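You operate a simulated robot arm through the tools that you are given. There is no shell and no other tool. Be economical: measure what you need, move in short steps, check, and stop when the job is done.

You are at the controls of a simulated robot arm. One attempt, no reset.

Task
Put the blue-banded core from the clear side of the core bench on the lower shelf of the set-up stand. Take the brown tape roll and leave it on the clear side of the core bench. Press the red button on the wide control box three times. Fetch the orange sheet from the top of the light box and set it in the barrow. Fetch the green pin and stand it in the left lb tray. Put the grey brake pad on the top of the desk away on the top of the wooden bench. Close the filters drawer. Open the lid of the clear can. Any order will do. Set down upright: blue-banded core, green pin.

It is judged by the outcome, as a careful person would: the job done as asked, and still so three seconds after it is handed in. It fails if anything else is knocked over, pushed out of place, dropped, spilled or broken. Lids that push on must go on centred and level and be pressed home; caps that screw on are set level and turned clockwise until they are tight. Flat cloth is picked up by pressing the open fingertips on it (5 to 10 N) and closing them slowly along it; thin cloth reads only 2 to 8 mm in the jaws.

Robot
A 6-joint arm with a two-finger parallel gripper on a trunk, on a base that drives. Base frame: it is fixed to the floor where the robot stands at the start and does not move with it; the origin is under the middle of the robot, x ahead of it, y to its left, z up. Lengths are in mm, angles in degrees, forces in N, time in s.
With the tool pointing down near the work surface it reaches from about 400 to 920 mm from the robot's upright axis, wherever it stands. Its first joint turns from -115.0 to 115.0 degrees. Places, roughly: barrow [4600, -8700, 400]; blue-banded core (9x9x20 cm) [500, 100, 900]; brown tape roll (12x12x4 cm) [-1300, 1800, 600]; clear side of the core bench [500, -100, 800]; filters drawer [4600, -5000, 700]; green pin (3x3x6 cm) [7500, -6300, 800]; grey brake pad [7500, -6250, 750]; lid of the clear can [-2800, -7700, 900]; lower shelf of the set-up stand [-900, 0, 300]; orange sheet [7250, -6000, 750]; red button on the wide control box [-600, -3700, 800]; top of the wooden bench [8200, 500, 800]; tray1 (17x13 cm) [7160, -4860, 760]. Payload 3.43 kg.
The tool frame sits at the grasp point between the pads (the TCP): z along the fingers, y along the line on which they close. The tips reach 34 mm beyond it. Largest opening 128 mm; finger width 24, thickness 12; the body of the gripper, 48 by 130 mm, starts 96 mm behind the TCP.
Orientation is that of the tool frame in the base frame, as a unit quaternion [x, y, z, w]. With the fingers straight down and closing along the base's y, the tool's x points along the base's -x, its y along +y and its z along -z.

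Tools
- The arm moves only by the tool drive_tool. Its argument "steps" is a list of rows, each an object (a shift or turn left out is 0, a gripper value left out holds the last) with "dp": the shift along the tool's x, y, z in units of 30 mm (1.0 is 30 mm), a list of three; "rot": the turn, a rotation vector about the tool's x, y, z in units of 4 degrees (1.0 is 4 degrees), a list of three; "fingers": the opening, from 0 (shut) to 1 (fully open). In form: [{"dp": [x, y, z], "rot": [ax, ay, az], "fingers": fingers}, ...]. A call has 1 to 8 rows; each row shifts and turns the commanded pose from where the row before left it, along the tool's axes as they then stand. A call with a number of a shift or a turn outside -1 to 1 is refused whole. Rows are played at 5 a second. More than 50 mm and 8.6 degrees between two rows, or a gripper value outside its range, and nothing of the call is played. A pose out of reach is approached as far as the arm can. The call stops where the force on the tool passes 40 N (or 10 N more than at its start, if that is more) or the arm is blocked; 0.2 s more then pass. Each finger travels about 108 mm/s and halts on what it meets, pressing with about 40 N; the grip force reading is that of the motor and also rises with nothing between the fingers. The clock runs only during rows and for 0.2 s after the last one: add rows that do not move to give the fingers time. The reply holds the time, the measured pose of the TCP, the force on the tool along the base axes, the opening and the grip force, in the units named above and with some noise, with the torque about the TCP (base axes, N m) and any sound that the robot's microphone picked up, and new pictures: "show" is both (left out), scene, wrist or none.
- Cameras (640 x 400 px; columns grow to the right, rows downward): "scene" is now at [13.9, 140.6, 1189.8]; the picture's right is [-0.78, -0.63, 0.00], its down [-0.43, 0.53, -0.73] and it looks along [0.46, -0.57, -0.68] (base axes); focal length 214 px, centre (320, 200). "wrist" rides on the gripper at [76, -11, -160] in the tool frame; the picture's right is [0.15, 0.99, 0.00], its down [-0.88, 0.13, -0.46] and it looks along [-0.45, 0.07, 0.89] (tool axes); focal length 234 px, centre (320, 200). There is no depth. A picture from a camera that has moved, and an enlarged one, comes with that camera's place and axes in the base frame and with its lens. The place of the scene camera against the robot may be out by one fixed shift of up to 25 mm in any direction.
- raise_lower(by): slides the trunk up (or, below 0, down) by that many mm; the arm and the scene camera ride with it, the base frame stays. It gives what a move gives, with no picture.
- steer(legs): drives the robot by 1 to 6 legs, each [ahead, turn to the left] in mm and degrees, along the robot's own axes; the way and the turn of a leg run together, so that a leg with both is an arc; at most 1500 mm and 180 degrees a leg. The arm and the cameras ride along, it lands a little off, and it stops where it bumps. It gives what a move gives, and a new picture of the scene camera.
- head_to(pan, tilt): turns the head with the scene camera to pan (to the left, within 103 degrees either way) and tilt (down, from -29 to 69), counted from straight ahead of the robot. It gives what a move gives, and a new picture of the scene camera.
- inspect(camera, box): a new picture of the part [left, top, right, bottom] of that camera's present view, enlarged. It takes no simulated time.
- sign_off(): hands the job in; it is judged then, once.

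Work in short steps. Places have to be worked out from the pictures, the camera data and where the tool is seen: move nearer, look again, correct. Check each grasp and each placing, and mend what went wrong. You have 196 turns and 260 pictures in all, those below and enlarged ones among them. Open the gripper and draw the arm clear of the work before you hand the job in, unless the task says otherwise; then end with one line.

The tools are called after "Call:" by a JSON object that holds its "name" and its "arguments". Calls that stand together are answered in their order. drive_tool: Moves the arm, as the interface text tells. Its arguments: {"type":"object","properties":{"steps":{"type":"array","items":{"type":"object","properties":{"dp":{"type":"array","items":{"type":"number"}},"rot":{"type":"array","items":{"type":"number"}},"fingers":{"type":"number"}}}},"show":{"type":"string","enum":["both","scene","wrist","none"]}},"required":["steps"]} The other tools are called the same way: raise_lower (by) slides the trunk up or down; steer (legs) drives the base; head_to (pan, tilt) turns the head that bears the scene camera; inspect (camera, box) takes an enlarged picture of a part of a camera's view; sign_off () hands the job in.

At the start:

```text
t: 0.0
tool_pos: [284.3, -460.9, 1066.0]
tcp_rot: [0.0, 1.0, 0.0, 0.0]
contact_force: [-0.3, -1.2, 0.2]
ft_torque: [0.03, -0.02, 0.01]
opening: 127.8
grasp_force: 0.1
trunk travel left (down, up): [-475.0, 315.0]
robot x, y, heading: [3.6, 3.1, 0.1]
head pan, tilt: [-50.9, 42.8]
```

scene: 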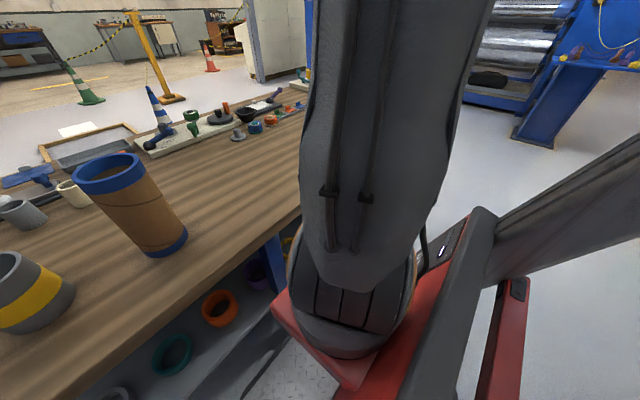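
wrist: 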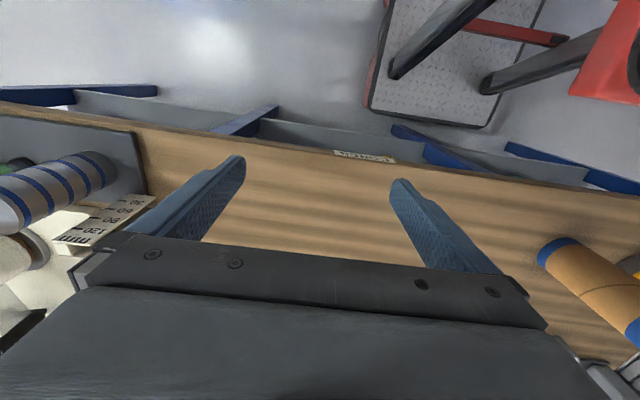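

I'll look straight ahead at the core bench first, to place the blue-banded core and the clear side.

Call:
{"name": "head_to", "arguments": {"pan": 0, "tilt": 40}}

Call:
{"name": "head_to", "arguments": {"pan": 100, "tilt": 30}}

```text
t: 1.2
tool_pos: [283.2, -461.6, 1066.1]
tcp_rot: [0.0, 1.0, 0.0, 0.0]
contact_force: [0.2, -0.7, 0.5]
ft_torque: [0.0, 0.03, -0.01]
opening: 128.0
grasp_force: 0.1
trunk travel left (down, up): [-475.0, 315.0]
robot x, y, heading: [2.0, -2.7, 0.0]
head pan, tilt: [0.0, 40.0]
camera scene: at [46.5, 205.0, 1193.9], right [0.0, -1.0, 0.0], down [-0.64, 0.0, -0.77], along [0.77, 0.0, -0.64], focal length 214 px, centre (320, 200)
```

scene: 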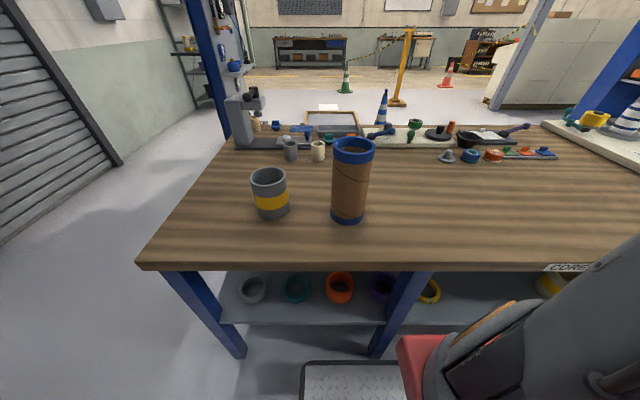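

```text
t: 3.0
tool_pos: [283.9, -459.8, 1065.8]
tcp_rot: [-0.001, 1.0, 0.001, 0.0]
contact_force: [0.9, 0.6, 0.6]
ft_torque: [-0.03, 0.02, -0.04]
opening: 128.1
grasp_force: 0.0
trunk travel left (down, up): [-475.0, 315.0]
robot x, y, heading: [-0.9, -1.2, 0.2]
head pan, tilt: [100.0, 30.0]
camera scene: at [-54.2, 294.1, 1209.2], right [0.98, 0.17, 0.0], down [0.09, -0.49, -0.87], along [-0.15, 0.85, -0.5], focal length 214 px, centre (320, 200)
```

scene: 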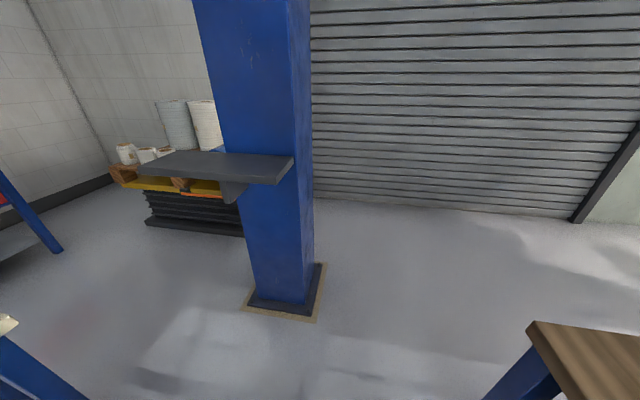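

The core stands near (451, 133) with its top at about z=1000. Next I look to the right/back for the set-up stand.

Call:
{"name": "head_to", "arguments": {"pan": -103, "tilt": 35}}

Call:
{"name": "steer", "arguments": {"legs": [[0, -60]]}}

```text
t: 5.9
tool_pos: [283.1, -461.4, 1065.6]
tcp_rot: [0.0, 1.0, 0.0, 0.001]
contact_force: [-0.5, -0.4, 0.1]
ft_torque: [0.01, -0.01, -0.01]
opening: 128.0
grasp_force: 0.1
trunk travel left (down, up): [-475.0, 315.0]
robot x, y, heading: [2.7, 0.4, 0.0]
head pan, tilt: [-103.0, 35.0]
camera scene: at [-58.3, 119.2, 1201.4], right [-0.97, 0.22, 0.0], down [0.13, 0.56, -0.82], along [-0.18, -0.8, -0.57], focal length 214 px, centre (320, 200)
```

scene: 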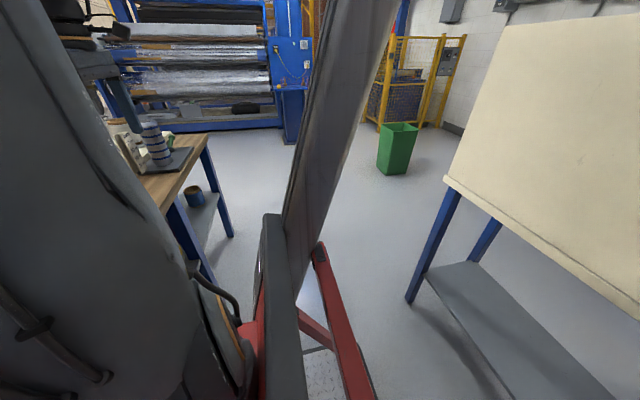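

```text
t: 8.7
tool_pos: [-244.9, -462.0, 1065.9]
tcp_rot: [0.466, 0.885, 0.0, -0.001]
contact_force: [-0.3, -1.3, -0.2]
ft_torque: [-0.01, 0.04, 0.0]
opening: 128.2
grasp_force: 0.0
trunk travel left (down, up): [-475.0, 315.0]
robot x, y, heading: [-26.9, 25.1, -46.6]
head pan, tilt: [-103.0, 35.0]
stopped in leg 1: the robot was blocked; the commanded pose is now the measured one
camera scene: at [5.8, 147.1, 1201.4], right [-0.5, 0.86, 0.0], down [0.5, 0.29, -0.82], along [-0.71, -0.41, -0.57], focal length 214 px, centre (320, 200)
```

scene: 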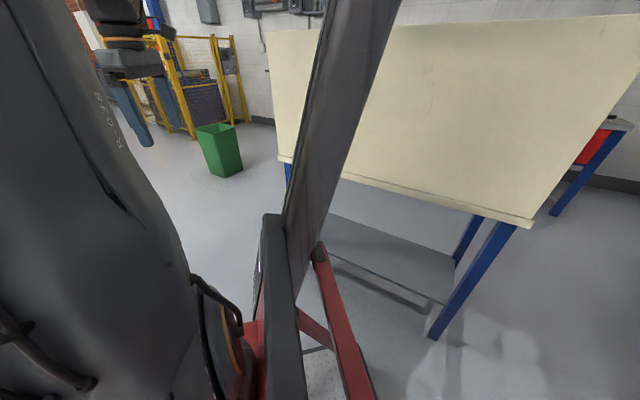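

The base touched the bench while turning. I back away into the gap between bench and stand and then turn to face the bench.

Call:
{"name": "steer", "arguments": {"legs": [[-230, 0], [0, 46.6]]}}

Call:
{"name": "head_to", "arguments": {"pan": 0, "tilt": 35}}

```text
t: 12.6
tool_pos: [21.9, -296.3, 1066.2]
tcp_rot: [0.078, 0.997, -0.001, 0.0]
contact_force: [-0.1, -0.2, 0.3]
ft_torque: [0.02, 0.01, -0.03]
opening: 128.2
grasp_force: 0.0
trunk travel left (down, up): [-475.0, 315.0]
robot x, y, heading: [-187.0, 195.5, -0.4]
head pan, tilt: [-103.0, 35.0]
camera scene: at [-245.9, 316.4, 1201.4], right [-0.97, 0.23, 0.0], down [0.13, 0.56, -0.82], along [-0.19, -0.8, -0.57], focal length 214 px, centre (320, 200)
```

scene: 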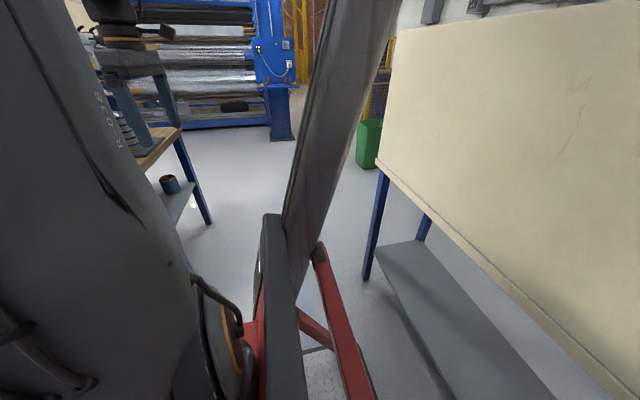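

```text
t: 14.4
tool_pos: [21.2, -295.8, 1066.1]
tcp_rot: [0.077, 0.997, 0.0, 0.0]
contact_force: [-0.1, -0.3, -0.4]
ft_torque: [-0.02, 0.01, -0.05]
opening: 128.0
grasp_force: 0.1
trunk travel left (down, up): [-475.0, 315.0]
robot x, y, heading: [-189.5, 196.2, -0.6]
head pan, tilt: [0.0, 35.0]
camera scene: at [-137.7, 401.6, 1201.4], right [-0.01, -1.0, 0.0], down [-0.57, 0.0, -0.82], along [0.82, 0.0, -0.57], focal length 214 px, centre (320, 200)
```

scene: 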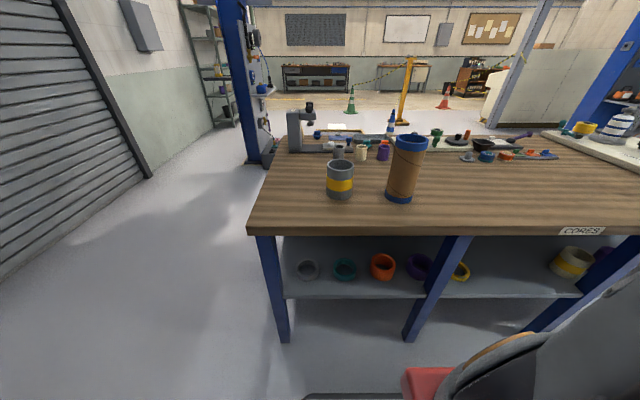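

Core at about (452, 138). I straighten the tool yaw and bring the arm in front of the bench, then pitch it to horizontal for a side grasp.

Call:
{"name": "drive_tool", "arguments": {"steps": [{"dp": [-1, 1, 0], "rot": [0, 0, -0.75]}, {"dp": [-1, 1, 0], "rot": [0, 0, -0.75]}, {"dp": [-1, 1, 0], "rot": [0, 0, -0.7]}, {"dp": [-1, 1, 0]}, {"dp": [-1, 1, 0]}, {"dp": [-1, 1, 0]}, {"dp": [-1, 1, 0]}, {"dp": [-0.5, 1, 0]}], "show": "none"}}

Call:
{"name": "drive_tool", "arguments": {"steps": [{"dp": [0, 1, 0], "rot": [0, -1, 0]}, {"dp": [0, 1, 0], "rot": [0, -1, 0]}, {"dp": [0, 1, 0], "rot": [0, -1, 0]}, {"dp": [0, 1, 0], "rot": [0, -1, 0]}, {"dp": [0, 1, 0], "rot": [0, -1, 0]}, {"dp": [0, 1, 0], "rot": [0, -1, 0]}, {"dp": [0, 0, 0], "rot": [0, -1, 0]}, {"dp": [0, 0, 0], "rot": [0, -1, 0]}], "show": "scene"}}

```text
t: 16.2
tool_pos: [256.7, -65.4, 1065.1]
tcp_rot: [0.001, 1.0, 0.0, 0.0]
contact_force: [-0.6, -0.2, -0.9]
ft_torque: [0.02, 0.0, 0.04]
opening: 127.8
grasp_force: 0.1
trunk travel left (down, up): [-475.0, 315.0]
robot x, y, heading: [-188.2, 193.0, -0.2]
head pan, tilt: [0.0, 35.0]
```

```text
t: 18.0
tool_pos: [330.1, 86.0, 1049.4]
tcp_rot: [0.0, 0.961, 0.0, 0.275]
contact_force: [-0.5, -0.2, 0.3]
ft_torque: [0.0, -0.01, 0.03]
opening: 127.9
grasp_force: 0.0
out of reach, approached as far as the arm can: row 4, 5, 6, 7, 8
trunk travel left (down, up): [-475.0, 315.0]
robot x, y, heading: [-189.2, 196.4, -0.2]
head pan, tilt: [0.0, 35.0]
camera scene: at [-137.7, 401.7, 1201.4], right [0.0, -1.0, 0.0], down [-0.57, 0.0, -0.82], along [0.82, 0.0, -0.57], focal length 214 px, centre (320, 200)
```

scene: 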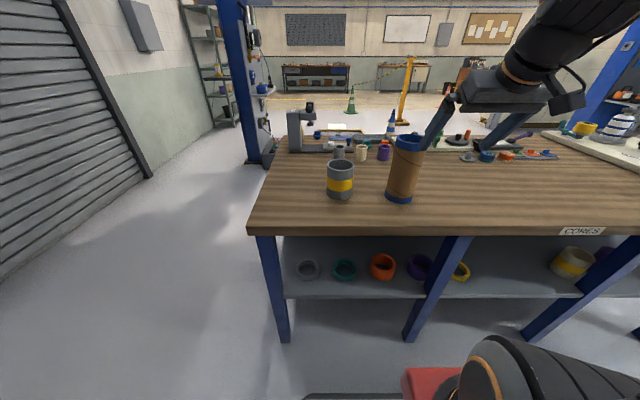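

The tool can't pitch that far this close to the robot. I back the base 80 mm and will use about 45° tilt, descending on the core from above.

Call:
{"name": "steer", "arguments": {"legs": [[-80, 0]]}}

Call:
{"name": "drive_tool", "arguments": {"steps": [{"dp": [0, 0, 0]}, {"dp": [0, 0, 0]}], "show": "none"}}

```text
t: 19.1
tool_pos: [250.1, 87.1, 1051.5]
tcp_rot: [0.0, 0.962, 0.0, 0.274]
contact_force: [-0.5, -0.1, -0.8]
ft_torque: [0.04, 0.03, 0.01]
opening: 128.1
grasp_force: 0.0
trunk travel left (down, up): [-475.0, 315.0]
robot x, y, heading: [-268.2, 196.5, -0.2]
head pan, tilt: [0.0, 35.0]
camera scene: at [-217.2, 402.1, 1201.4], right [0.0, -1.0, 0.0], down [-0.57, 0.0, -0.82], along [0.82, 0.0, -0.57], focal length 214 px, centre (320, 200)
```

scene: 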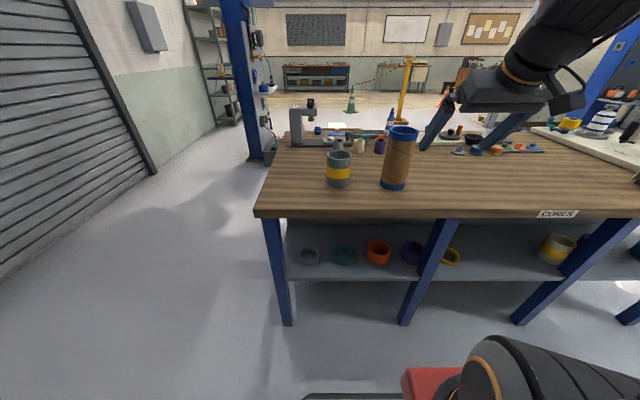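

```text
t: 19.6
tool_pos: [250.6, 87.9, 1051.2]
tcp_rot: [0.0, 0.961, 0.0, 0.275]
contact_force: [0.3, 0.7, -1.2]
ft_torque: [0.0, -0.02, 0.0]
opening: 127.9
grasp_force: 0.0
trunk travel left (down, up): [-475.0, 315.0]
robot x, y, heading: [-267.1, 195.8, -0.3]
head pan, tilt: [0.0, 35.0]
```

Next I move above the core at the present tilt and check with the wrist camera.

Call:
{"name": "drive_tool", "arguments": {"steps": [{"dp": [-0.8, 0.25, -1]}, {"dp": [-0.92, 0.25, 0.543]}, {"dp": [-0.92, 0.25, 0.543]}, {"dp": [-0.92, 0.25, 0.543]}, {"dp": [-0.92, 0.25, 0.543], "rot": [0, -1, 0]}, {"dp": [-0.92, 0.25, 0.543], "rot": [0, -1, 0]}, {"dp": [-0.95, 0.25, 0.543], "rot": [0, -1, 0]}, {}]}}

```text
t: 21.4
tool_pos: [454.4, 137.7, 1099.7]
tcp_rot: [-0.001, 0.927, 0.001, 0.375]
contact_force: [-0.1, -1.0, 0.2]
ft_torque: [0.03, -0.03, -0.03]
opening: 128.0
grasp_force: 0.0
out of reach, approached as far as the arm can: row 1
trunk travel left (down, up): [-475.0, 315.0]
robot x, y, heading: [-270.3, 196.9, -0.3]
head pan, tilt: [0.0, 35.0]
camera scene: at [-217.2, 402.1, 1201.4], right [0.0, -1.0, 0.0], down [-0.57, 0.0, -0.82], along [0.82, 0.0, -0.57], focal length 214 px, centre (320, 200)
camera wrist: at [289.5, 127.1, 1161.1], right [-0.11, 0.99, -0.1], down [0.32, 0.13, 0.94], along [0.94, 0.07, -0.33], focal length 234 px, centre (320, 200)
```

scene: 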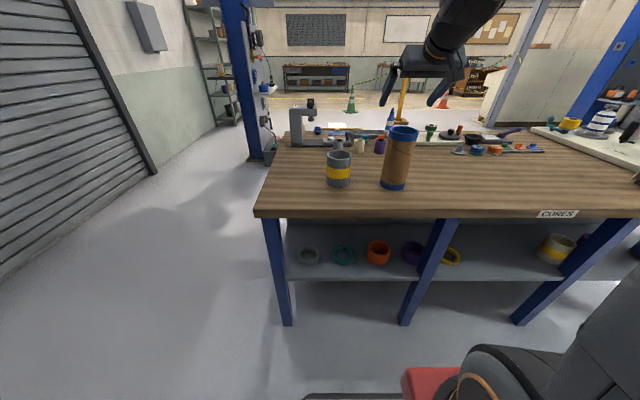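
wrist: 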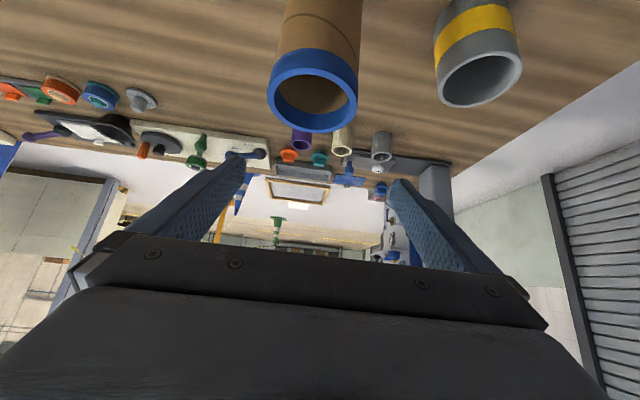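

From the wrist camera the core's axis is near (478, 122), top about z=983. I centre on it and descend partway, then check.

Call:
{"name": "drive_tool", "arguments": {"steps": [{"dp": [-0.575, -0.5, 0.556]}, {"dp": [0.788, 0, 0.815]}, {"dp": [0.788, 0, 0.815]}, {}]}}

```text
t: 22.4
tool_pos: [478.5, 121.0, 1032.6]
tcp_rot: [0.0, 0.928, 0.0, 0.373]
contact_force: [-1.5, -0.5, -0.3]
ft_torque: [0.03, 0.0, -0.03]
opening: 128.0
grasp_force: 0.2
trunk travel left (down, up): [-475.0, 315.0]
robot x, y, heading: [-267.7, 199.4, 0.0]
head pan, tilt: [0.0, 35.0]
camera scene: at [-217.2, 402.1, 1201.4], right [0.0, -1.0, 0.0], down [-0.57, 0.0, -0.82], along [0.82, 0.0, -0.57], focal length 214 px, centre (320, 200)
camera wrist: at [313.0, 110.5, 1092.8], right [-0.11, 0.99, -0.1], down [0.32, 0.13, 0.94], along [0.94, 0.07, -0.33], focal length 234 px, centre (320, 200)
```

scene: 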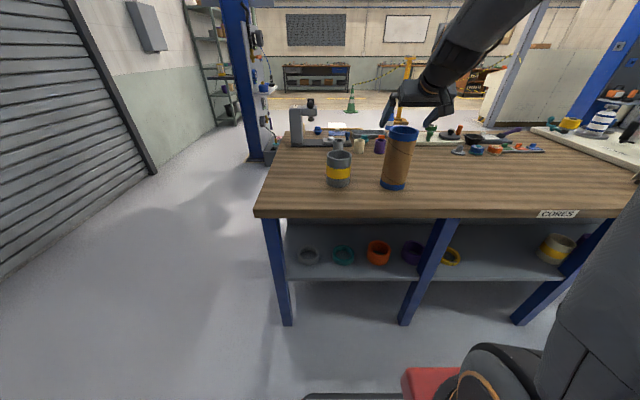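
wrist: 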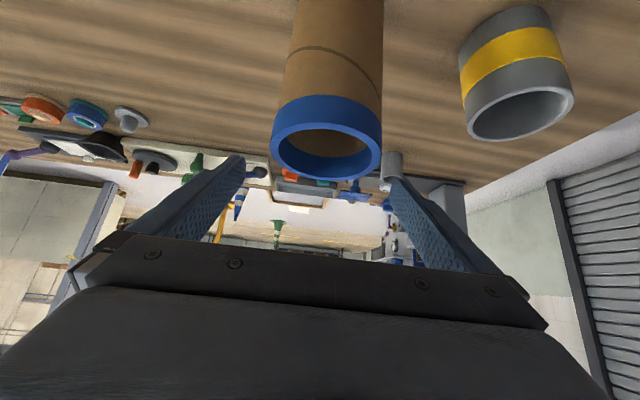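

Centre confirmed (476, 123), top 981. Lower around it and close.

Call:
{"name": "drive_tool", "arguments": {"steps": [{"dp": [0.77, 0.06, 0.8]}, {"dp": [0.77, 0, 0.8]}, {"dp": [0.77, 0, 0.8]}, {"fingers": 0.6}, {"fingers": 0.6}, {"fingers": 0.6}]}}

```text
t: 23.9
tool_pos: [478.8, 123.0, 930.2]
tcp_rot: [0.0, 0.928, 0.0, 0.373]
contact_force: [-0.3, -1.0, 1.3]
ft_torque: [-0.05, -0.03, -0.02]
opening: 86.2
grasp_force: 40.2
trunk travel left (down, up): [-475.0, 315.0]
robot x, y, heading: [-269.5, 195.7, -0.1]
head pan, tilt: [0.0, 35.0]
camera scene: at [-217.1, 402.1, 1201.4], right [0.0, -1.0, 0.0], down [-0.57, 0.0, -0.82], along [0.82, 0.0, -0.57], focal length 214 px, centre (320, 200)
camera wrist: at [313.0, 111.9, 991.4], right [-0.1, 0.99, -0.1], down [0.32, 0.13, 0.94], along [0.94, 0.07, -0.33], focal length 234 px, centre (320, 200)
```

scene: 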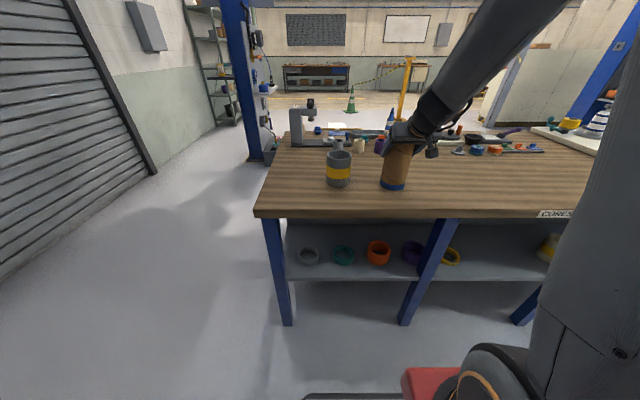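
wrist: 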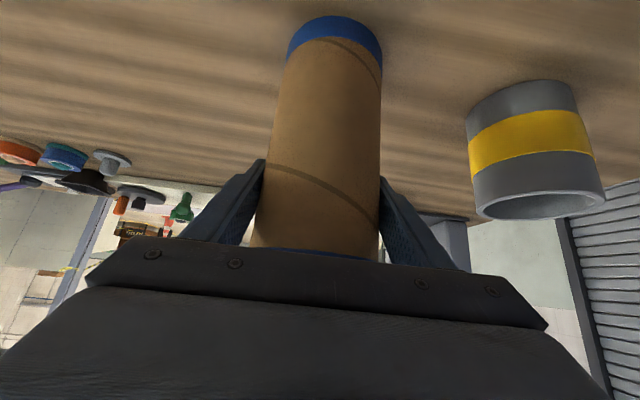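

Gripped at 86 mm. Raise the trunk, then draw the core back toward the robot.

Call:
{"name": "raise_lower", "arguments": {"by": 130}}

Call:
{"name": "drive_tool", "arguments": {"steps": [{"dp": [0.96, 0, -0.93]}, {"dp": [0.96, 0, -0.93]}, {"dp": [0.96, 0, -0.93]}, {"dp": [0.96, 0, -0.93]}, {}], "show": "none"}}

Call:
{"name": "steer", "arguments": {"legs": [[0, -80]]}}

Call:
{"name": "head_to", "arguments": {"pan": -80, "tilt": 40}}

```text
t: 25.4
tool_pos: [479.1, 123.9, 1060.3]
tcp_rot: [0.0, 0.927, 0.0, 0.374]
contact_force: [0.8, 0.6, -1.5]
ft_torque: [-0.02, 0.01, 0.01]
opening: 86.3
grasp_force: 40.0
trunk travel left (down, up): [-605.0, 185.0]
robot x, y, heading: [-266.5, 198.7, -0.4]
head pan, tilt: [0.0, 35.0]
```

```text
t: 26.6
tool_pos: [318.4, 124.7, 1060.9]
tcp_rot: [0.001, 0.928, -0.001, 0.374]
contact_force: [0.3, -0.3, -3.1]
ft_torque: [0.0, -0.03, 0.03]
opening: 86.0
grasp_force: 40.1
trunk travel left (down, up): [-605.0, 185.0]
robot x, y, heading: [-266.9, 191.1, -0.3]
head pan, tilt: [0.0, 35.0]
```

```text
t: 30.5
tool_pos: [-255.0, -392.9, 1061.3]
tcp_rot: [0.607, 0.701, -0.245, 0.283]
contact_force: [0.9, 0.2, -2.0]
ft_torque: [0.01, 0.01, 0.01]
opening: 86.4
grasp_force: 39.5
trunk travel left (down, up): [-605.0, 185.0]
robot x, y, heading: [-266.1, 197.5, -81.7]
head pan, tilt: [0.0, 35.0]
camera scene: at [-83.0, 209.1, 1331.4], right [-0.99, -0.14, 0.0], down [-0.08, 0.57, -0.82], along [0.11, -0.81, -0.57], focal length 214 px, centre (320, 200)
```

scene: 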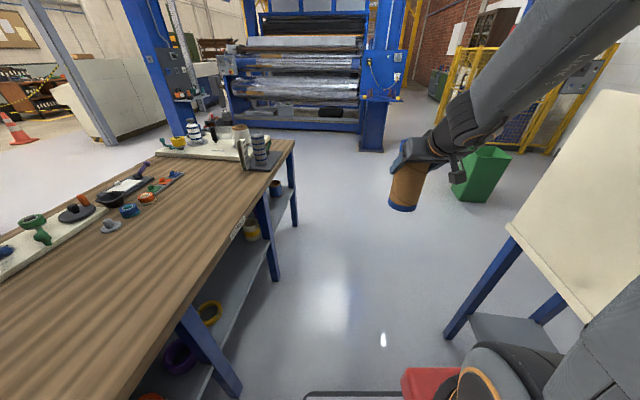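

```text
t: 32.1
tool_pos: [-254.5, -392.1, 1060.1]
tcp_rot: [0.607, 0.701, -0.244, 0.282]
contact_force: [-0.1, -0.2, -2.6]
ft_torque: [-0.01, 0.02, -0.01]
opening: 86.1
grasp_force: 40.2
trunk travel left (down, up): [-605.0, 185.0]
robot x, y, heading: [-268.4, 196.0, -82.0]
head pan, tilt: [-80.0, 40.0]
camera scene: at [-176.1, 269.9, 1323.8], right [-0.31, 0.95, 0.0], down [0.61, 0.2, -0.77], along [-0.73, -0.24, -0.64], focal length 214 px, centre (320, 200)
```

scene: 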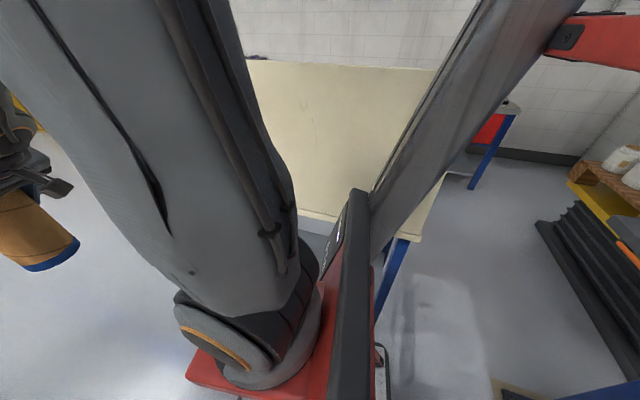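

Lower to shelf height here over open floor, then sweep the core in under the board, looking partway.

Call:
{"name": "raise_lower", "arguments": {"by": -555}}

Call:
{"name": "head_to", "arguments": {"pan": -30, "tilt": 30}}

Call:
{"name": "steer", "arguments": {"legs": [[0, -45]]}}

```text
refused: -555 is not a number from -400 to 400
```

```text
t: 33.2
tool_pos: [-255.5, -392.8, 1059.7]
tcp_rot: [0.607, 0.701, -0.245, 0.283]
contact_force: [0.2, 0.3, -1.9]
ft_torque: [-0.02, 0.04, 0.02]
opening: 86.1
grasp_force: 39.9
trunk travel left (down, up): [-605.0, 185.0]
robot x, y, heading: [-265.7, 200.0, -81.8]
head pan, tilt: [-30.0, 30.0]
camera scene: at [-129.2, 212.4, 1339.2], right [-0.93, 0.38, 0.0], down [0.19, 0.46, -0.87], along [-0.32, -0.8, -0.5], focal length 214 px, centre (320, 200)
```

scene: 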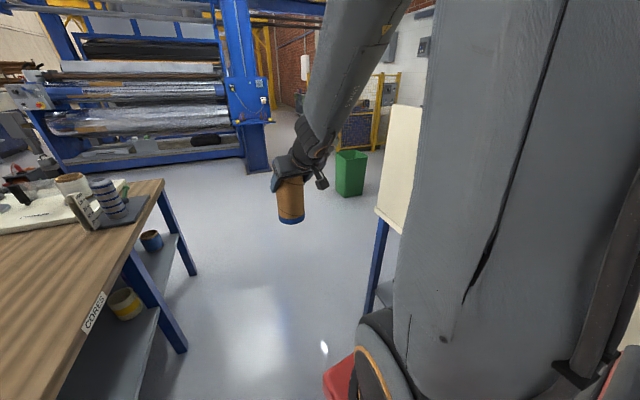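

```text
t: 35.4
tool_pos: [-612.9, -278.4, 1060.1]
tcp_rot: [0.798, 0.472, -0.318, 0.196]
contact_force: [2.6, 0.0, 0.2]
ft_torque: [-0.01, 0.09, -0.06]
opening: 86.1
grasp_force: 40.4
trunk travel left (down, up): [-605.0, 185.0]
robot x, y, heading: [-267.4, 197.7, -119.9]
head pan, tilt: [-30.0, 30.0]
stopped in leg 1: the force on the tool passed its limit at 76 N (the readings are from after the stop); the commanded pose is now the measured one
camera scene: at [-157.8, 118.5, 1339.2], right [-0.5, 0.87, 0.0], down [0.43, 0.25, -0.87], along [-0.75, -0.43, -0.5], focal length 214 px, centre (320, 200)
```

scene: 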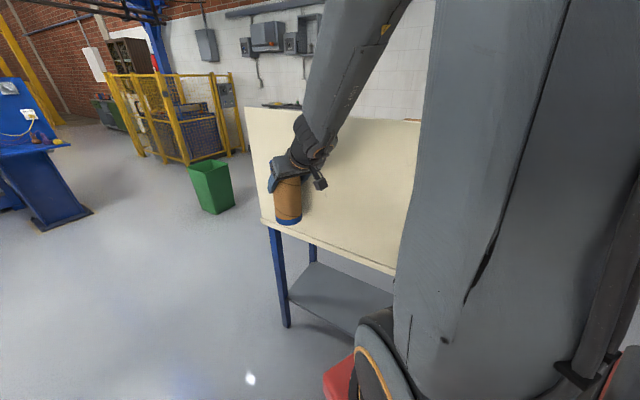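

The lowering was refused and the core touched the board. I turn back clear, then lower in two goes.

Call:
{"name": "steer", "arguments": {"legs": [[0, 38]]}}

Call:
{"name": "raise_lower", "arguments": {"by": -300}}

Call:
{"name": "raise_lower", "arguments": {"by": -255}}

Call:
{"name": "inspect", "arguments": {"camera": "scene", "box": [0, 0, 640, 400]}}

```text
t: 37.6
tool_pos: [-245.4, -392.5, 1061.2]
tcp_rot: [0.601, 0.706, -0.238, 0.288]
contact_force: [0.2, 1.3, -2.6]
ft_torque: [0.02, -0.01, 0.0]
opening: 85.8
grasp_force: 40.1
trunk travel left (down, up): [-605.0, 185.0]
robot x, y, heading: [-268.3, 198.0, -81.9]
head pan, tilt: [-30.0, 30.0]
camera scene: at [-129.1, 212.4, 1339.2], right [-0.93, 0.37, 0.0], down [0.19, 0.46, -0.87], along [-0.32, -0.8, -0.5], focal length 214 px, centre (320, 200)
```

scene: 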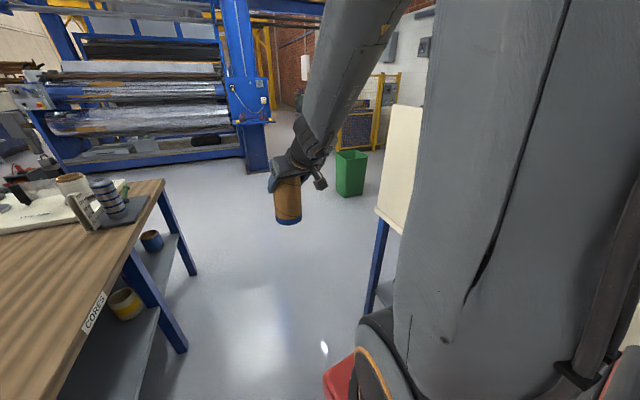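

```text
t: 40.6
tool_pos: [-245.0, -391.2, 760.3]
tcp_rot: [0.601, 0.707, -0.237, 0.289]
contact_force: [-0.1, 0.7, -2.8]
ft_torque: [0.01, -0.01, 0.02]
opening: 86.3
grasp_force: 40.2
trunk travel left (down, up): [-305.0, 485.0]
robot x, y, heading: [-269.1, 197.6, -82.1]
head pan, tilt: [-30.0, 30.0]
```

```text
t: 43.2
tool_pos: [-237.5, -455.2, 507.0]
tcp_rot: [0.601, 0.707, -0.237, 0.288]
contact_force: [0.3, 0.1, -2.2]
ft_torque: [0.02, 0.03, -0.02]
opening: 85.9
grasp_force: 40.4
trunk travel left (down, up): [-50.0, 740.0]
robot x, y, heading: [-265.9, 194.1, -82.0]
head pan, tilt: [-30.0, 30.0]
```

```text
1.00 times, centred on (320, 200) of scene (not enlarged: the box is as wide or as high as the picture)
camera zoom: at [-107.5, 59.5, 784.2], right [-0.93, 0.37, 0.0], down [0.19, 0.46, -0.87], along [-0.32, -0.8, -0.5], focal length 214 px, centre (320, 200)
```

zoom: 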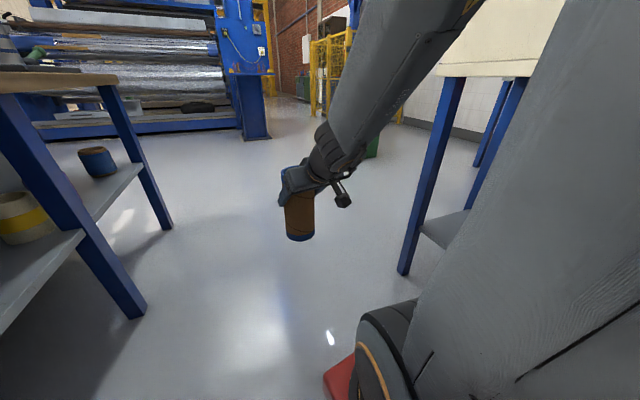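

Trunk down, core clear of the leg on its arc (leg at about (-714,-440)). I turn partway in and look at the shelf.

Call:
{"name": "steer", "arguments": {"legs": [[0, -42]]}}

```text
t: 45.5
tool_pos: [-688.6, -303.9, 506.4]
tcp_rot: [0.816, 0.44, -0.326, 0.183]
contact_force: [-0.3, -0.3, -2.2]
ft_torque: [0.04, 0.0, 0.01]
opening: 85.9
grasp_force: 40.1
trunk travel left (down, up): [-50.0, 740.0]
robot x, y, heading: [-270.8, 196.9, -124.8]
head pan, tilt: [-30.0, 30.0]
camera scene: at [-253.1, -18.0, 784.2], right [-0.43, 0.9, 0.0], down [0.45, 0.21, -0.87], along [-0.78, -0.37, -0.5], focal length 214 px, centre (320, 200)
```

scene: 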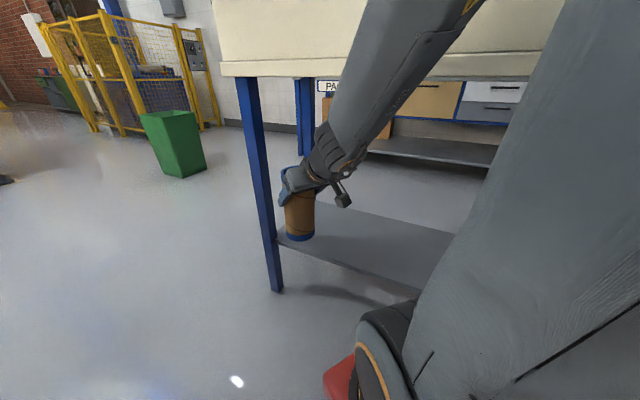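

Shelf comes out at z≈290. I turn 15° more, which puts the core about 80 mm inside the shelf's front edge without bringing the forearm under the board.

Call:
{"name": "steer", "arguments": {"legs": [[0, -16]]}}

Call:
{"name": "drive_tool", "arguments": {"steps": [{}], "show": "wrist"}}

```text
t: 46.9
tool_pos: [-811.8, -164.6, 505.8]
tcp_rot: [0.871, 0.319, -0.348, 0.134]
contact_force: [0.5, 0.3, -2.4]
ft_torque: [-0.01, -0.01, 0.0]
opening: 86.3
grasp_force: 40.1
trunk travel left (down, up): [-50.0, 740.0]
robot x, y, heading: [-265.6, 198.8, -140.9]
head pan, tilt: [-30.0, 30.0]
camera scene: at [-317.7, -16.3, 784.2], right [-0.16, 0.99, 0.0], down [0.49, 0.08, -0.87], along [-0.86, -0.14, -0.5], focal length 214 px, centre (320, 200)
```

scene: 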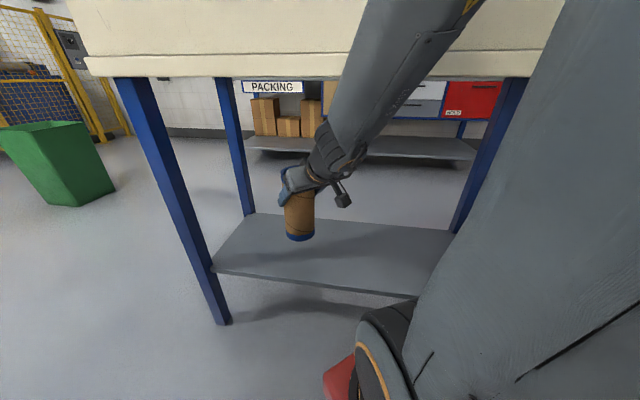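

```text
t: 47.3
tool_pos: [-810.8, -164.9, 506.4]
tcp_rot: [0.871, 0.319, -0.348, 0.134]
contact_force: [-0.6, -0.8, -2.4]
ft_torque: [-0.01, -0.03, -0.01]
opening: 86.3
grasp_force: 39.6
trunk travel left (down, up): [-50.0, 740.0]
robot x, y, heading: [-267.0, 198.4, -141.1]
head pan, tilt: [-30.0, 30.0]
camera wrist: at [-693.1, -48.0, 566.8], right [0.72, -0.68, -0.09], down [-0.17, -0.3, 0.94], along [-0.67, -0.67, -0.33], focal length 234 px, centre (320, 200)
```

wrist: 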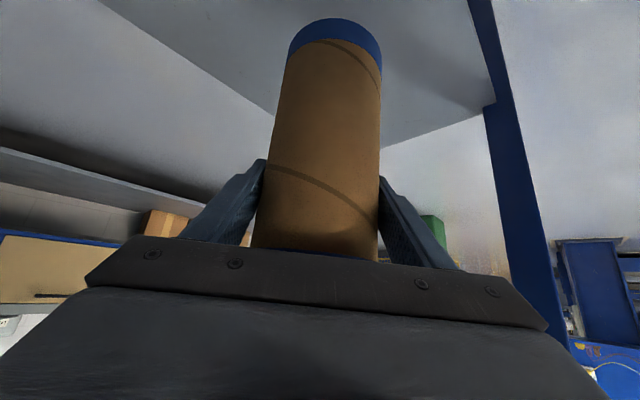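

Core is upright over the shelf; lower 45 mm, then creep.

Call:
{"name": "drive_tool", "arguments": {"steps": [{"dp": [0.463, 0, 0.48]}, {"dp": [0.463, 0, 0.48]}, {"dp": [0.093, 0, 0.096]}, {"dp": [0.093, 0, 0.096]}, {"dp": [0.093, 0, 0.096]}, {}], "show": "none"}}

Call:
{"name": "drive_tool", "arguments": {"steps": [{"dp": [0.07, 0, 0.072]}, {"dp": [0.07, 0, 0.072]}, {}], "show": "scene"}}

```text
t: 48.7
tool_pos: [-827.8, -172.4, 461.9]
tcp_rot: [0.871, 0.32, -0.347, 0.135]
contact_force: [0.1, 0.3, -2.5]
ft_torque: [0.01, -0.01, -0.03]
opening: 86.1
grasp_force: 40.2
out of reach, approached as far as the arm can: row 1, 2, 4
trunk travel left (down, up): [-50.0, 740.0]
robot x, y, heading: [-268.5, 199.4, -141.0]
head pan, tilt: [-30.0, 30.0]
```

```text
t: 49.5
tool_pos: [-829.3, -173.5, 456.1]
tcp_rot: [0.871, 0.32, -0.347, 0.135]
contact_force: [0.2, -0.7, -2.7]
ft_torque: [-0.02, -0.02, 0.01]
opening: 86.4
grasp_force: 40.2
out of reach, approached as far as the arm can: row 2
trunk travel left (down, up): [-50.0, 740.0]
robot x, y, heading: [-266.4, 197.0, -141.0]
head pan, tilt: [-30.0, 30.0]
camera scene: at [-317.7, -16.3, 784.2], right [-0.16, 0.99, 0.0], down [0.49, 0.08, -0.87], along [-0.86, -0.14, -0.5], focal length 214 px, centre (320, 200)
```

scene: 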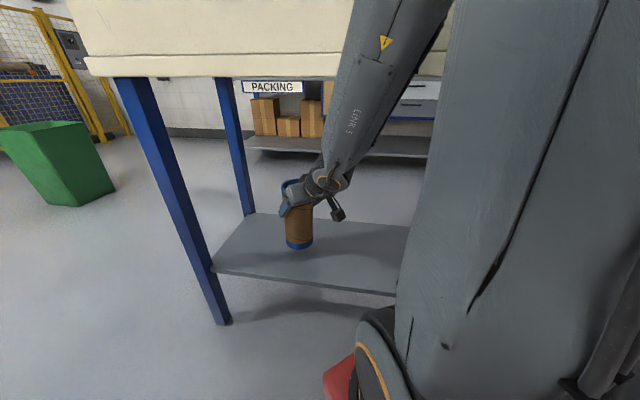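

Bottom now should be ~307; creep down with a slight outward drift until the shelf is felt.

Call:
{"name": "drive_tool", "arguments": {"steps": [{"dp": [0.047, 0, 0.143]}, {"dp": [0.047, 0, 0.143]}, {"dp": [0.047, 0, 0.143]}, {}], "show": "none"}}

Call:
{"name": "drive_tool", "arguments": {"steps": [{"dp": [0.03, 0, 0.1]}, {"dp": [0.03, 0, 0.1]}, {}], "show": "scene"}}

```text
t: 50.5
tool_pos: [-834.6, -177.8, 446.0]
tcp_rot: [0.871, 0.32, -0.348, 0.135]
contact_force: [-0.4, 0.5, -1.8]
ft_torque: [0.0, -0.04, 0.0]
opening: 86.2
grasp_force: 40.2
trunk travel left (down, up): [-50.0, 740.0]
robot x, y, heading: [-269.7, 195.7, -141.2]
head pan, tilt: [-30.0, 30.0]
```

```text
t: 51.3
tool_pos: [-837.7, -180.1, 439.6]
tcp_rot: [0.871, 0.319, -0.348, 0.134]
contact_force: [-0.1, -0.2, -1.9]
ft_torque: [0.02, 0.02, 0.0]
opening: 86.0
grasp_force: 39.9
trunk travel left (down, up): [-50.0, 740.0]
robot x, y, heading: [-268.5, 196.7, -141.0]
head pan, tilt: [-30.0, 30.0]
camera scene: at [-317.7, -16.3, 784.2], right [-0.16, 0.99, 0.0], down [0.49, 0.08, -0.87], along [-0.86, -0.14, -0.5], focal length 214 px, centre (320, 200)
```

scene: 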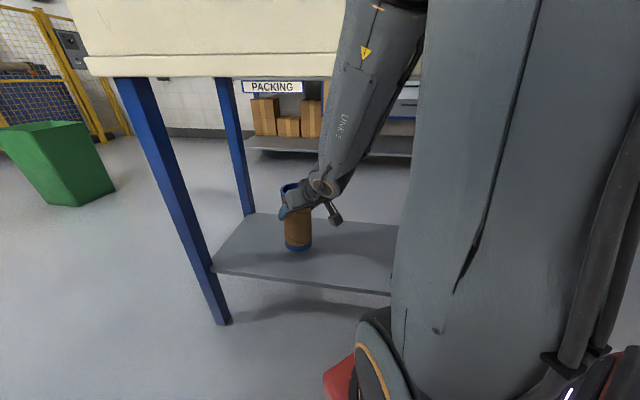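

No contact yet; the shelf edge looks to be nearer z≈270. Continue creeping.

Call:
{"name": "drive_tool", "arguments": {"steps": [{"dp": [0.04, 0, 0.13]}, {"dp": [0.04, 0, 0.13]}, {"dp": [0.04, 0, 0.13]}, {}], "show": "none"}}

Call:
{"name": "drive_tool", "arguments": {"steps": [{"dp": [0.03, 0, 0.09]}, {"dp": [0.03, 0, 0.09]}, {"dp": [0.03, 0, 0.09]}, {}], "show": "scene"}}

```text
t: 52.3
tool_pos: [-840.1, -184.3, 428.8]
tcp_rot: [0.871, 0.319, -0.348, 0.134]
contact_force: [0.5, -1.1, -1.8]
ft_torque: [0.03, 0.0, -0.01]
opening: 85.8
grasp_force: 39.7
trunk travel left (down, up): [-50.0, 740.0]
robot x, y, heading: [-268.5, 194.1, -140.9]
head pan, tilt: [-30.0, 30.0]
```

```text
t: 53.3
tool_pos: [-844.7, -185.7, 419.7]
tcp_rot: [0.87, 0.32, -0.349, 0.135]
contact_force: [-0.8, -0.4, -3.0]
ft_torque: [-0.02, 0.01, -0.01]
opening: 86.3
grasp_force: 40.1
trunk travel left (down, up): [-50.0, 740.0]
robot x, y, heading: [-265.7, 194.9, -141.1]
head pan, tilt: [-30.0, 30.0]
camera scene: at [-317.7, -16.3, 784.2], right [-0.16, 0.99, 0.0], down [0.49, 0.08, -0.87], along [-0.86, -0.14, -0.5], focal length 214 px, centre (320, 200)
```

scene: 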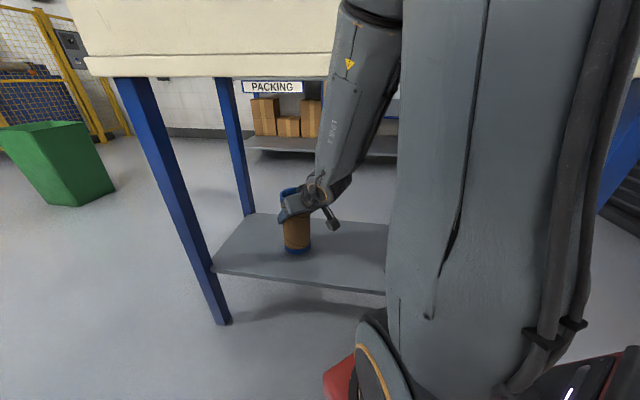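

Still no contact; the contact shadow is very near. Continue down in 3 mm rows.

Call:
{"name": "drive_tool", "arguments": {"steps": [{"dp": [0.03, 0, 0.09]}, {"dp": [0.03, 0, 0.09]}, {"dp": [0.03, 0, 0.09]}, {}], "show": "none"}}

Call:
{"name": "inspect", "arguments": {"camera": "scene", "box": [200, 160, 400, 285]}}

```text
t: 54.3
tool_pos: [-846.2, -188.5, 413.4]
tcp_rot: [0.871, 0.32, -0.348, 0.135]
contact_force: [0.5, -0.3, -1.9]
ft_torque: [-0.03, -0.02, 0.03]
opening: 86.3
grasp_force: 40.0
trunk travel left (down, up): [-50.0, 740.0]
robot x, y, heading: [-264.7, 194.5, -140.7]
head pan, tilt: [-30.0, 30.0]
```

```text
3.20 times, centred on (300, 222) of scene
camera zoom: at [-317.7, -16.3, 784.2], right [-0.16, 0.99, 0.0], down [0.49, 0.08, -0.87], along [-0.86, -0.14, -0.5], focal length 686 px, centre (384, 128)
```

zoom: 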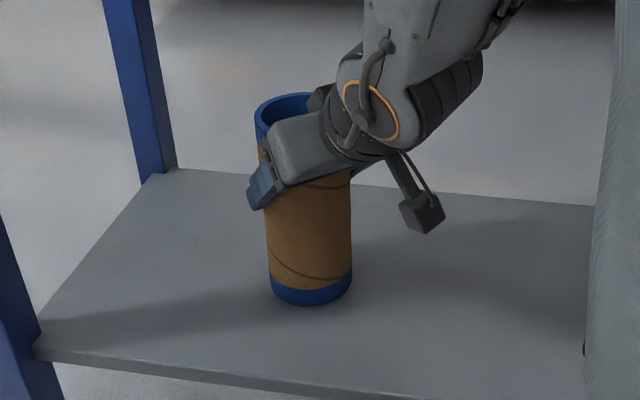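

Continue lowering.

Call:
{"name": "drive_tool", "arguments": {"steps": [{"dp": [0.03, 0, 0.12]}, {"dp": [0.03, 0, 0.12]}, {"dp": [0.03, 0, 0.12]}, {"dp": [0.03, 0, 0.12]}, {}], "show": "none"}}

Call:
{"name": "drive_tool", "arguments": {"steps": [{"dp": [0.03, 0, 0.12]}, {"dp": [0.03, 0, 0.12]}, {}], "show": "scene"}}

```text
t: 55.5
tool_pos: [-850.5, -192.7, 406.3]
tcp_rot: [0.868, 0.319, -0.355, 0.135]
contact_force: [8.0, -0.6, 38.5]
ft_torque: [0.8, 0.28, -0.12]
opening: 86.2
grasp_force: 39.9
trunk travel left (down, up): [-50.0, 740.0]
robot x, y, heading: [-268.2, 196.3, -141.1]
head pan, tilt: [-30.0, 30.0]
```

```text
t: 56.3
tool_pos: [-846.2, -192.9, 407.1]
tcp_rot: [0.868, 0.32, -0.355, 0.135]
contact_force: [-15.7, -0.9, 34.0]
ft_torque: [0.84, 0.98, 0.39]
opening: 86.7
grasp_force: 39.8
trunk travel left (down, up): [-50.0, 740.0]
robot x, y, heading: [-265.4, 197.5, -141.1]
head pan, tilt: [-30.0, 30.0]
camera scene: at [-297.9, -8.9, 791.4], right [-0.16, 0.99, -0.01], down [0.47, 0.07, -0.88], along [-0.87, -0.14, -0.48], focal length 214 px, centre (320, 200)
```

scene: 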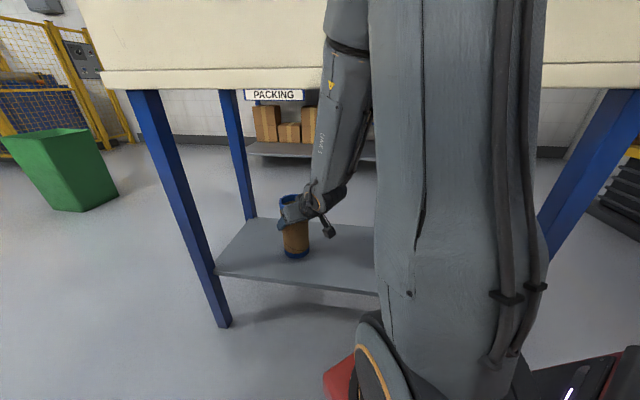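

Contact at TCP z≈407. I ease off the pressing, then open.

Call:
{"name": "drive_tool", "arguments": {"steps": [{"dp": [-0.03, 0, -0.12]}, {"dp": [-0.03, 0, -0.12]}, {}, {"fingers": 1}, {"fingers": 1}, {"fingers": 1}]}}

```text
t: 57.7
tool_pos: [-844.9, -190.0, 403.3]
tcp_rot: [0.871, 0.32, -0.349, 0.134]
contact_force: [-0.5, -0.1, 0.0]
ft_torque: [0.02, -0.02, 0.01]
opening: 128.0
grasp_force: 0.1
trunk travel left (down, up): [-50.0, 740.0]
robot x, y, heading: [-264.1, 195.9, -141.2]
head pan, tilt: [-30.0, 30.0]
camera scene: at [-303.2, -12.7, 789.4], right [-0.16, 0.99, 0.0], down [0.48, 0.07, -0.88], along [-0.86, -0.14, -0.48], focal length 214 px, centre (320, 200)
camera wrist: at [-727.0, -74.1, 463.8], right [0.72, -0.68, -0.09], down [-0.16, -0.3, 0.94], along [-0.67, -0.67, -0.33], focal length 234 px, centre (320, 200)
```

scene: 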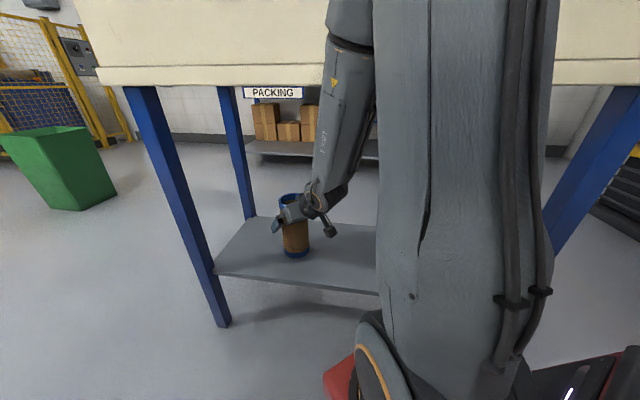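
wrist: 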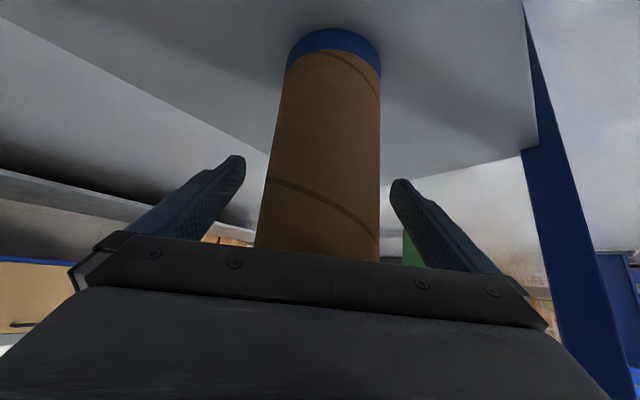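

Released cleanly. I back the base straight out along the finger direction.

Call:
{"name": "steer", "arguments": {"legs": [[-150, 0]]}}

```text
t: 59.1
tool_pos: [-729.3, -95.8, 398.6]
tcp_rot: [0.871, 0.321, -0.347, 0.135]
contact_force: [0.1, -0.6, -0.2]
ft_torque: [0.01, 0.04, -0.03]
opening: 128.0
grasp_force: 0.1
trunk travel left (down, up): [-50.0, 740.0]
robot x, y, heading: [-147.5, 295.9, -141.1]
head pan, tilt: [-30.0, 30.0]
camera scene: at [-196.3, 83.4, 784.2], right [-0.16, 0.99, 0.0], down [0.49, 0.08, -0.87], along [-0.86, -0.13, -0.5], focal length 214 px, centre (320, 200)
```

scene: 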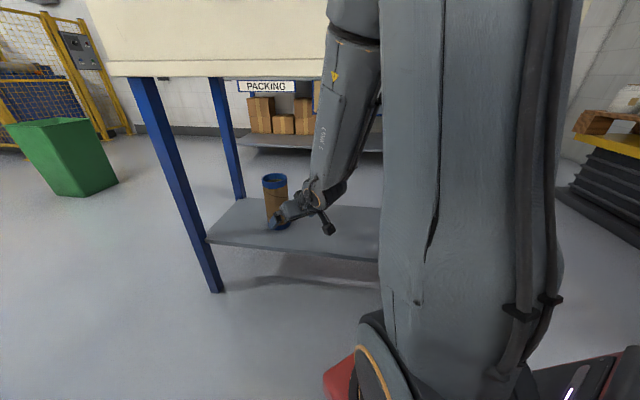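

The core stands upright on the shelf. I swing the arm out to the left away from the stand and raise the trunk.

Call:
{"name": "steer", "arguments": {"legs": [[0, 61]]}}

Call:
{"name": "raise_lower", "arguments": {"by": 400}}

Call:
{"name": "raise_lower", "arguments": {"by": 100}}

```text
t: 62.1
tool_pos: [-94.3, -404.6, 399.6]
tcp_rot: [0.592, 0.714, -0.233, 0.291]
contact_force: [-0.4, 1.1, 1.2]
ft_torque: [0.0, 0.02, 0.01]
opening: 127.9
grasp_force: 0.1
trunk travel left (down, up): [-50.0, 740.0]
robot x, y, heading: [-148.3, 295.6, -80.6]
head pan, tilt: [-30.0, 30.0]
camera scene: at [17.1, 162.7, 784.2], right [-0.93, 0.36, 0.0], down [0.18, 0.47, -0.87], along [-0.31, -0.81, -0.5], focal length 214 px, centre (320, 200)
```

scene: 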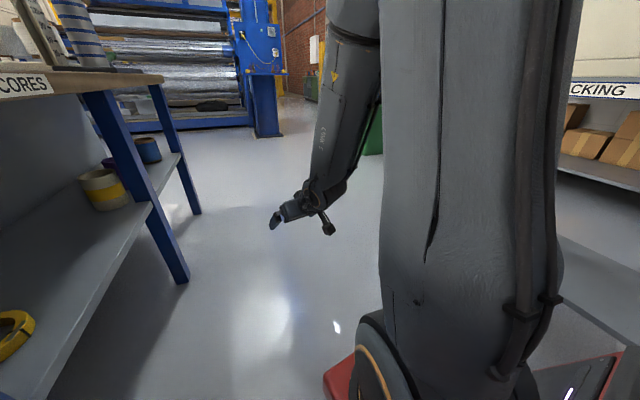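

```text
t: 66.0
tool_pos: [-92.1, -405.8, 800.0]
tcp_rot: [0.591, 0.715, -0.234, 0.291]
contact_force: [0.2, 0.2, 0.3]
ft_torque: [0.02, 0.01, 0.0]
opening: 128.1
grasp_force: 0.0
trunk travel left (down, up): [-450.0, 340.0]
robot x, y, heading: [-145.3, 299.7, -80.7]
head pan, tilt: [-30.0, 30.0]
```

```text
t: 67.3
tool_pos: [-92.4, -404.8, 899.2]
tcp_rot: [0.592, 0.715, -0.233, 0.291]
contact_force: [-0.3, 0.7, -0.2]
ft_torque: [0.0, 0.01, -0.02]
opening: 127.9
grasp_force: 0.0
trunk travel left (down, up): [-550.0, 240.0]
robot x, y, heading: [-144.7, 298.4, -80.7]
head pan, tilt: [-30.0, 30.0]
```

I return the tool to vertical while pulling it in.

Call:
{"name": "drive_tool", "arguments": {"steps": [{"dp": [0.5, 0, -0.6], "rot": [0, 1, 0]}, {"dp": [0.5, 0, -0.6], "rot": [0, 1, 0]}, {"dp": [0.5, 0, -0.6], "rot": [0, 1, 0]}, {"dp": [0.5, 0, -0.6], "rot": [0, 1, 0]}, {"dp": [0.5, 0, -0.6], "rot": [0, 1, 0]}, {"dp": [0.5, 0, -0.6], "rot": [0, 1, 0]}, {"dp": [0.5, 0, -0.8], "rot": [0, 1, 0]}, {"dp": [0.5, 0, -0.8], "rot": [0, 1, 0]}], "show": "none"}}

Call:
{"name": "drive_tool", "arguments": {"steps": [{"dp": [0.5, 0, -0.8], "rot": [0, 1, 0]}, {"dp": [0.5, 0, -0.8], "rot": [0, 1, 0]}, {"dp": [0.5, 0, -0.8], "rot": [0, 1, 0]}, {}], "show": "none"}}

Call:
{"name": "head_to", "arguments": {"pan": 0, "tilt": 25}}

```text
t: 69.1
tool_pos: [-128.9, -230.1, 975.3]
tcp_rot: [0.633, 0.767, -0.061, 0.083]
contact_force: [-0.3, -0.1, 0.4]
ft_torque: [-0.01, 0.03, -0.03]
opening: 128.1
grasp_force: 0.0
trunk travel left (down, up): [-550.0, 240.0]
robot x, y, heading: [-147.6, 296.2, -80.7]
head pan, tilt: [-30.0, 30.0]
```

```text
t: 70.1
tool_pos: [-139.4, -176.8, 1040.6]
tcp_rot: [0.636, 0.772, 0.006, 0.002]
contact_force: [-0.4, -0.4, -0.2]
ft_torque: [0.01, 0.0, 0.01]
opening: 128.1
grasp_force: 0.0
trunk travel left (down, up): [-550.0, 240.0]
robot x, y, heading: [-140.6, 296.6, -81.0]
head pan, tilt: [-30.0, 30.0]
```

```text
t: 71.1
tool_pos: [-139.6, -177.6, 1040.3]
tcp_rot: [0.635, 0.772, 0.006, 0.003]
contact_force: [0.2, 0.3, 1.1]
ft_torque: [-0.01, 0.03, -0.03]
opening: 128.1
grasp_force: 0.1
trunk travel left (down, up): [-550.0, 240.0]
robot x, y, heading: [-144.1, 298.4, -80.8]
head pan, tilt: [0.0, 25.0]
camera scene: at [41.6, 293.6, 1292.2], right [-0.99, -0.16, 0.0], down [-0.07, 0.42, -0.91], along [0.14, -0.89, -0.42], focal length 214 px, centre (320, 200)
```

scene: 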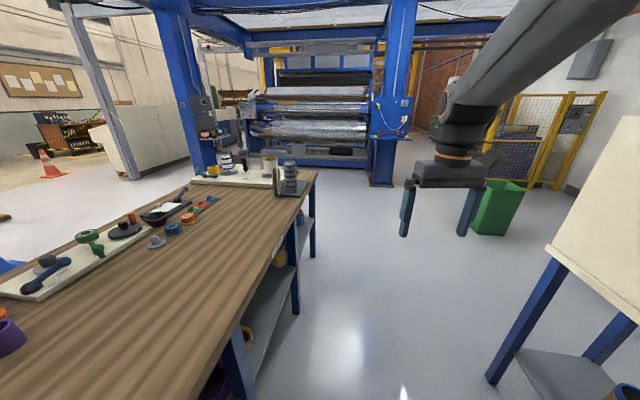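

Turn left to heading 70 (the arm only just overhangs the bench edge, high), then drive out past the bench end.

Call:
{"name": "steer", "arguments": {"legs": [[0, 151], [600, 0]]}}

```text
t: 80.8
tool_pos: [256.1, 1305.0, 1040.8]
tcp_rot: [-0.6, 0.8, 0.005, -0.006]
contact_force: [0.0, 0.6, 0.5]
ft_torque: [0.01, -0.02, 0.02]
opening: 127.9
grasp_force: 0.0
trunk travel left (down, up): [-550.0, 240.0]
robot x, y, heading: [41.4, 880.8, 71.7]
head pan, tilt: [0.0, 25.0]
camera scene: at [-139.3, 993.8, 1292.2], right [0.95, -0.31, 0.0], down [-0.13, -0.4, -0.91], along [0.28, 0.86, -0.42], focal length 214 px, centre (320, 200)
```

scene: 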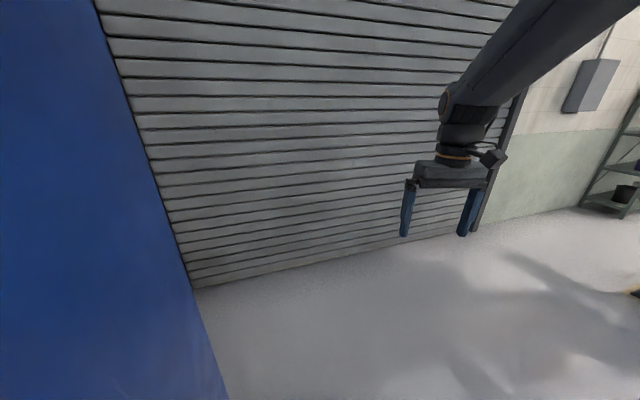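

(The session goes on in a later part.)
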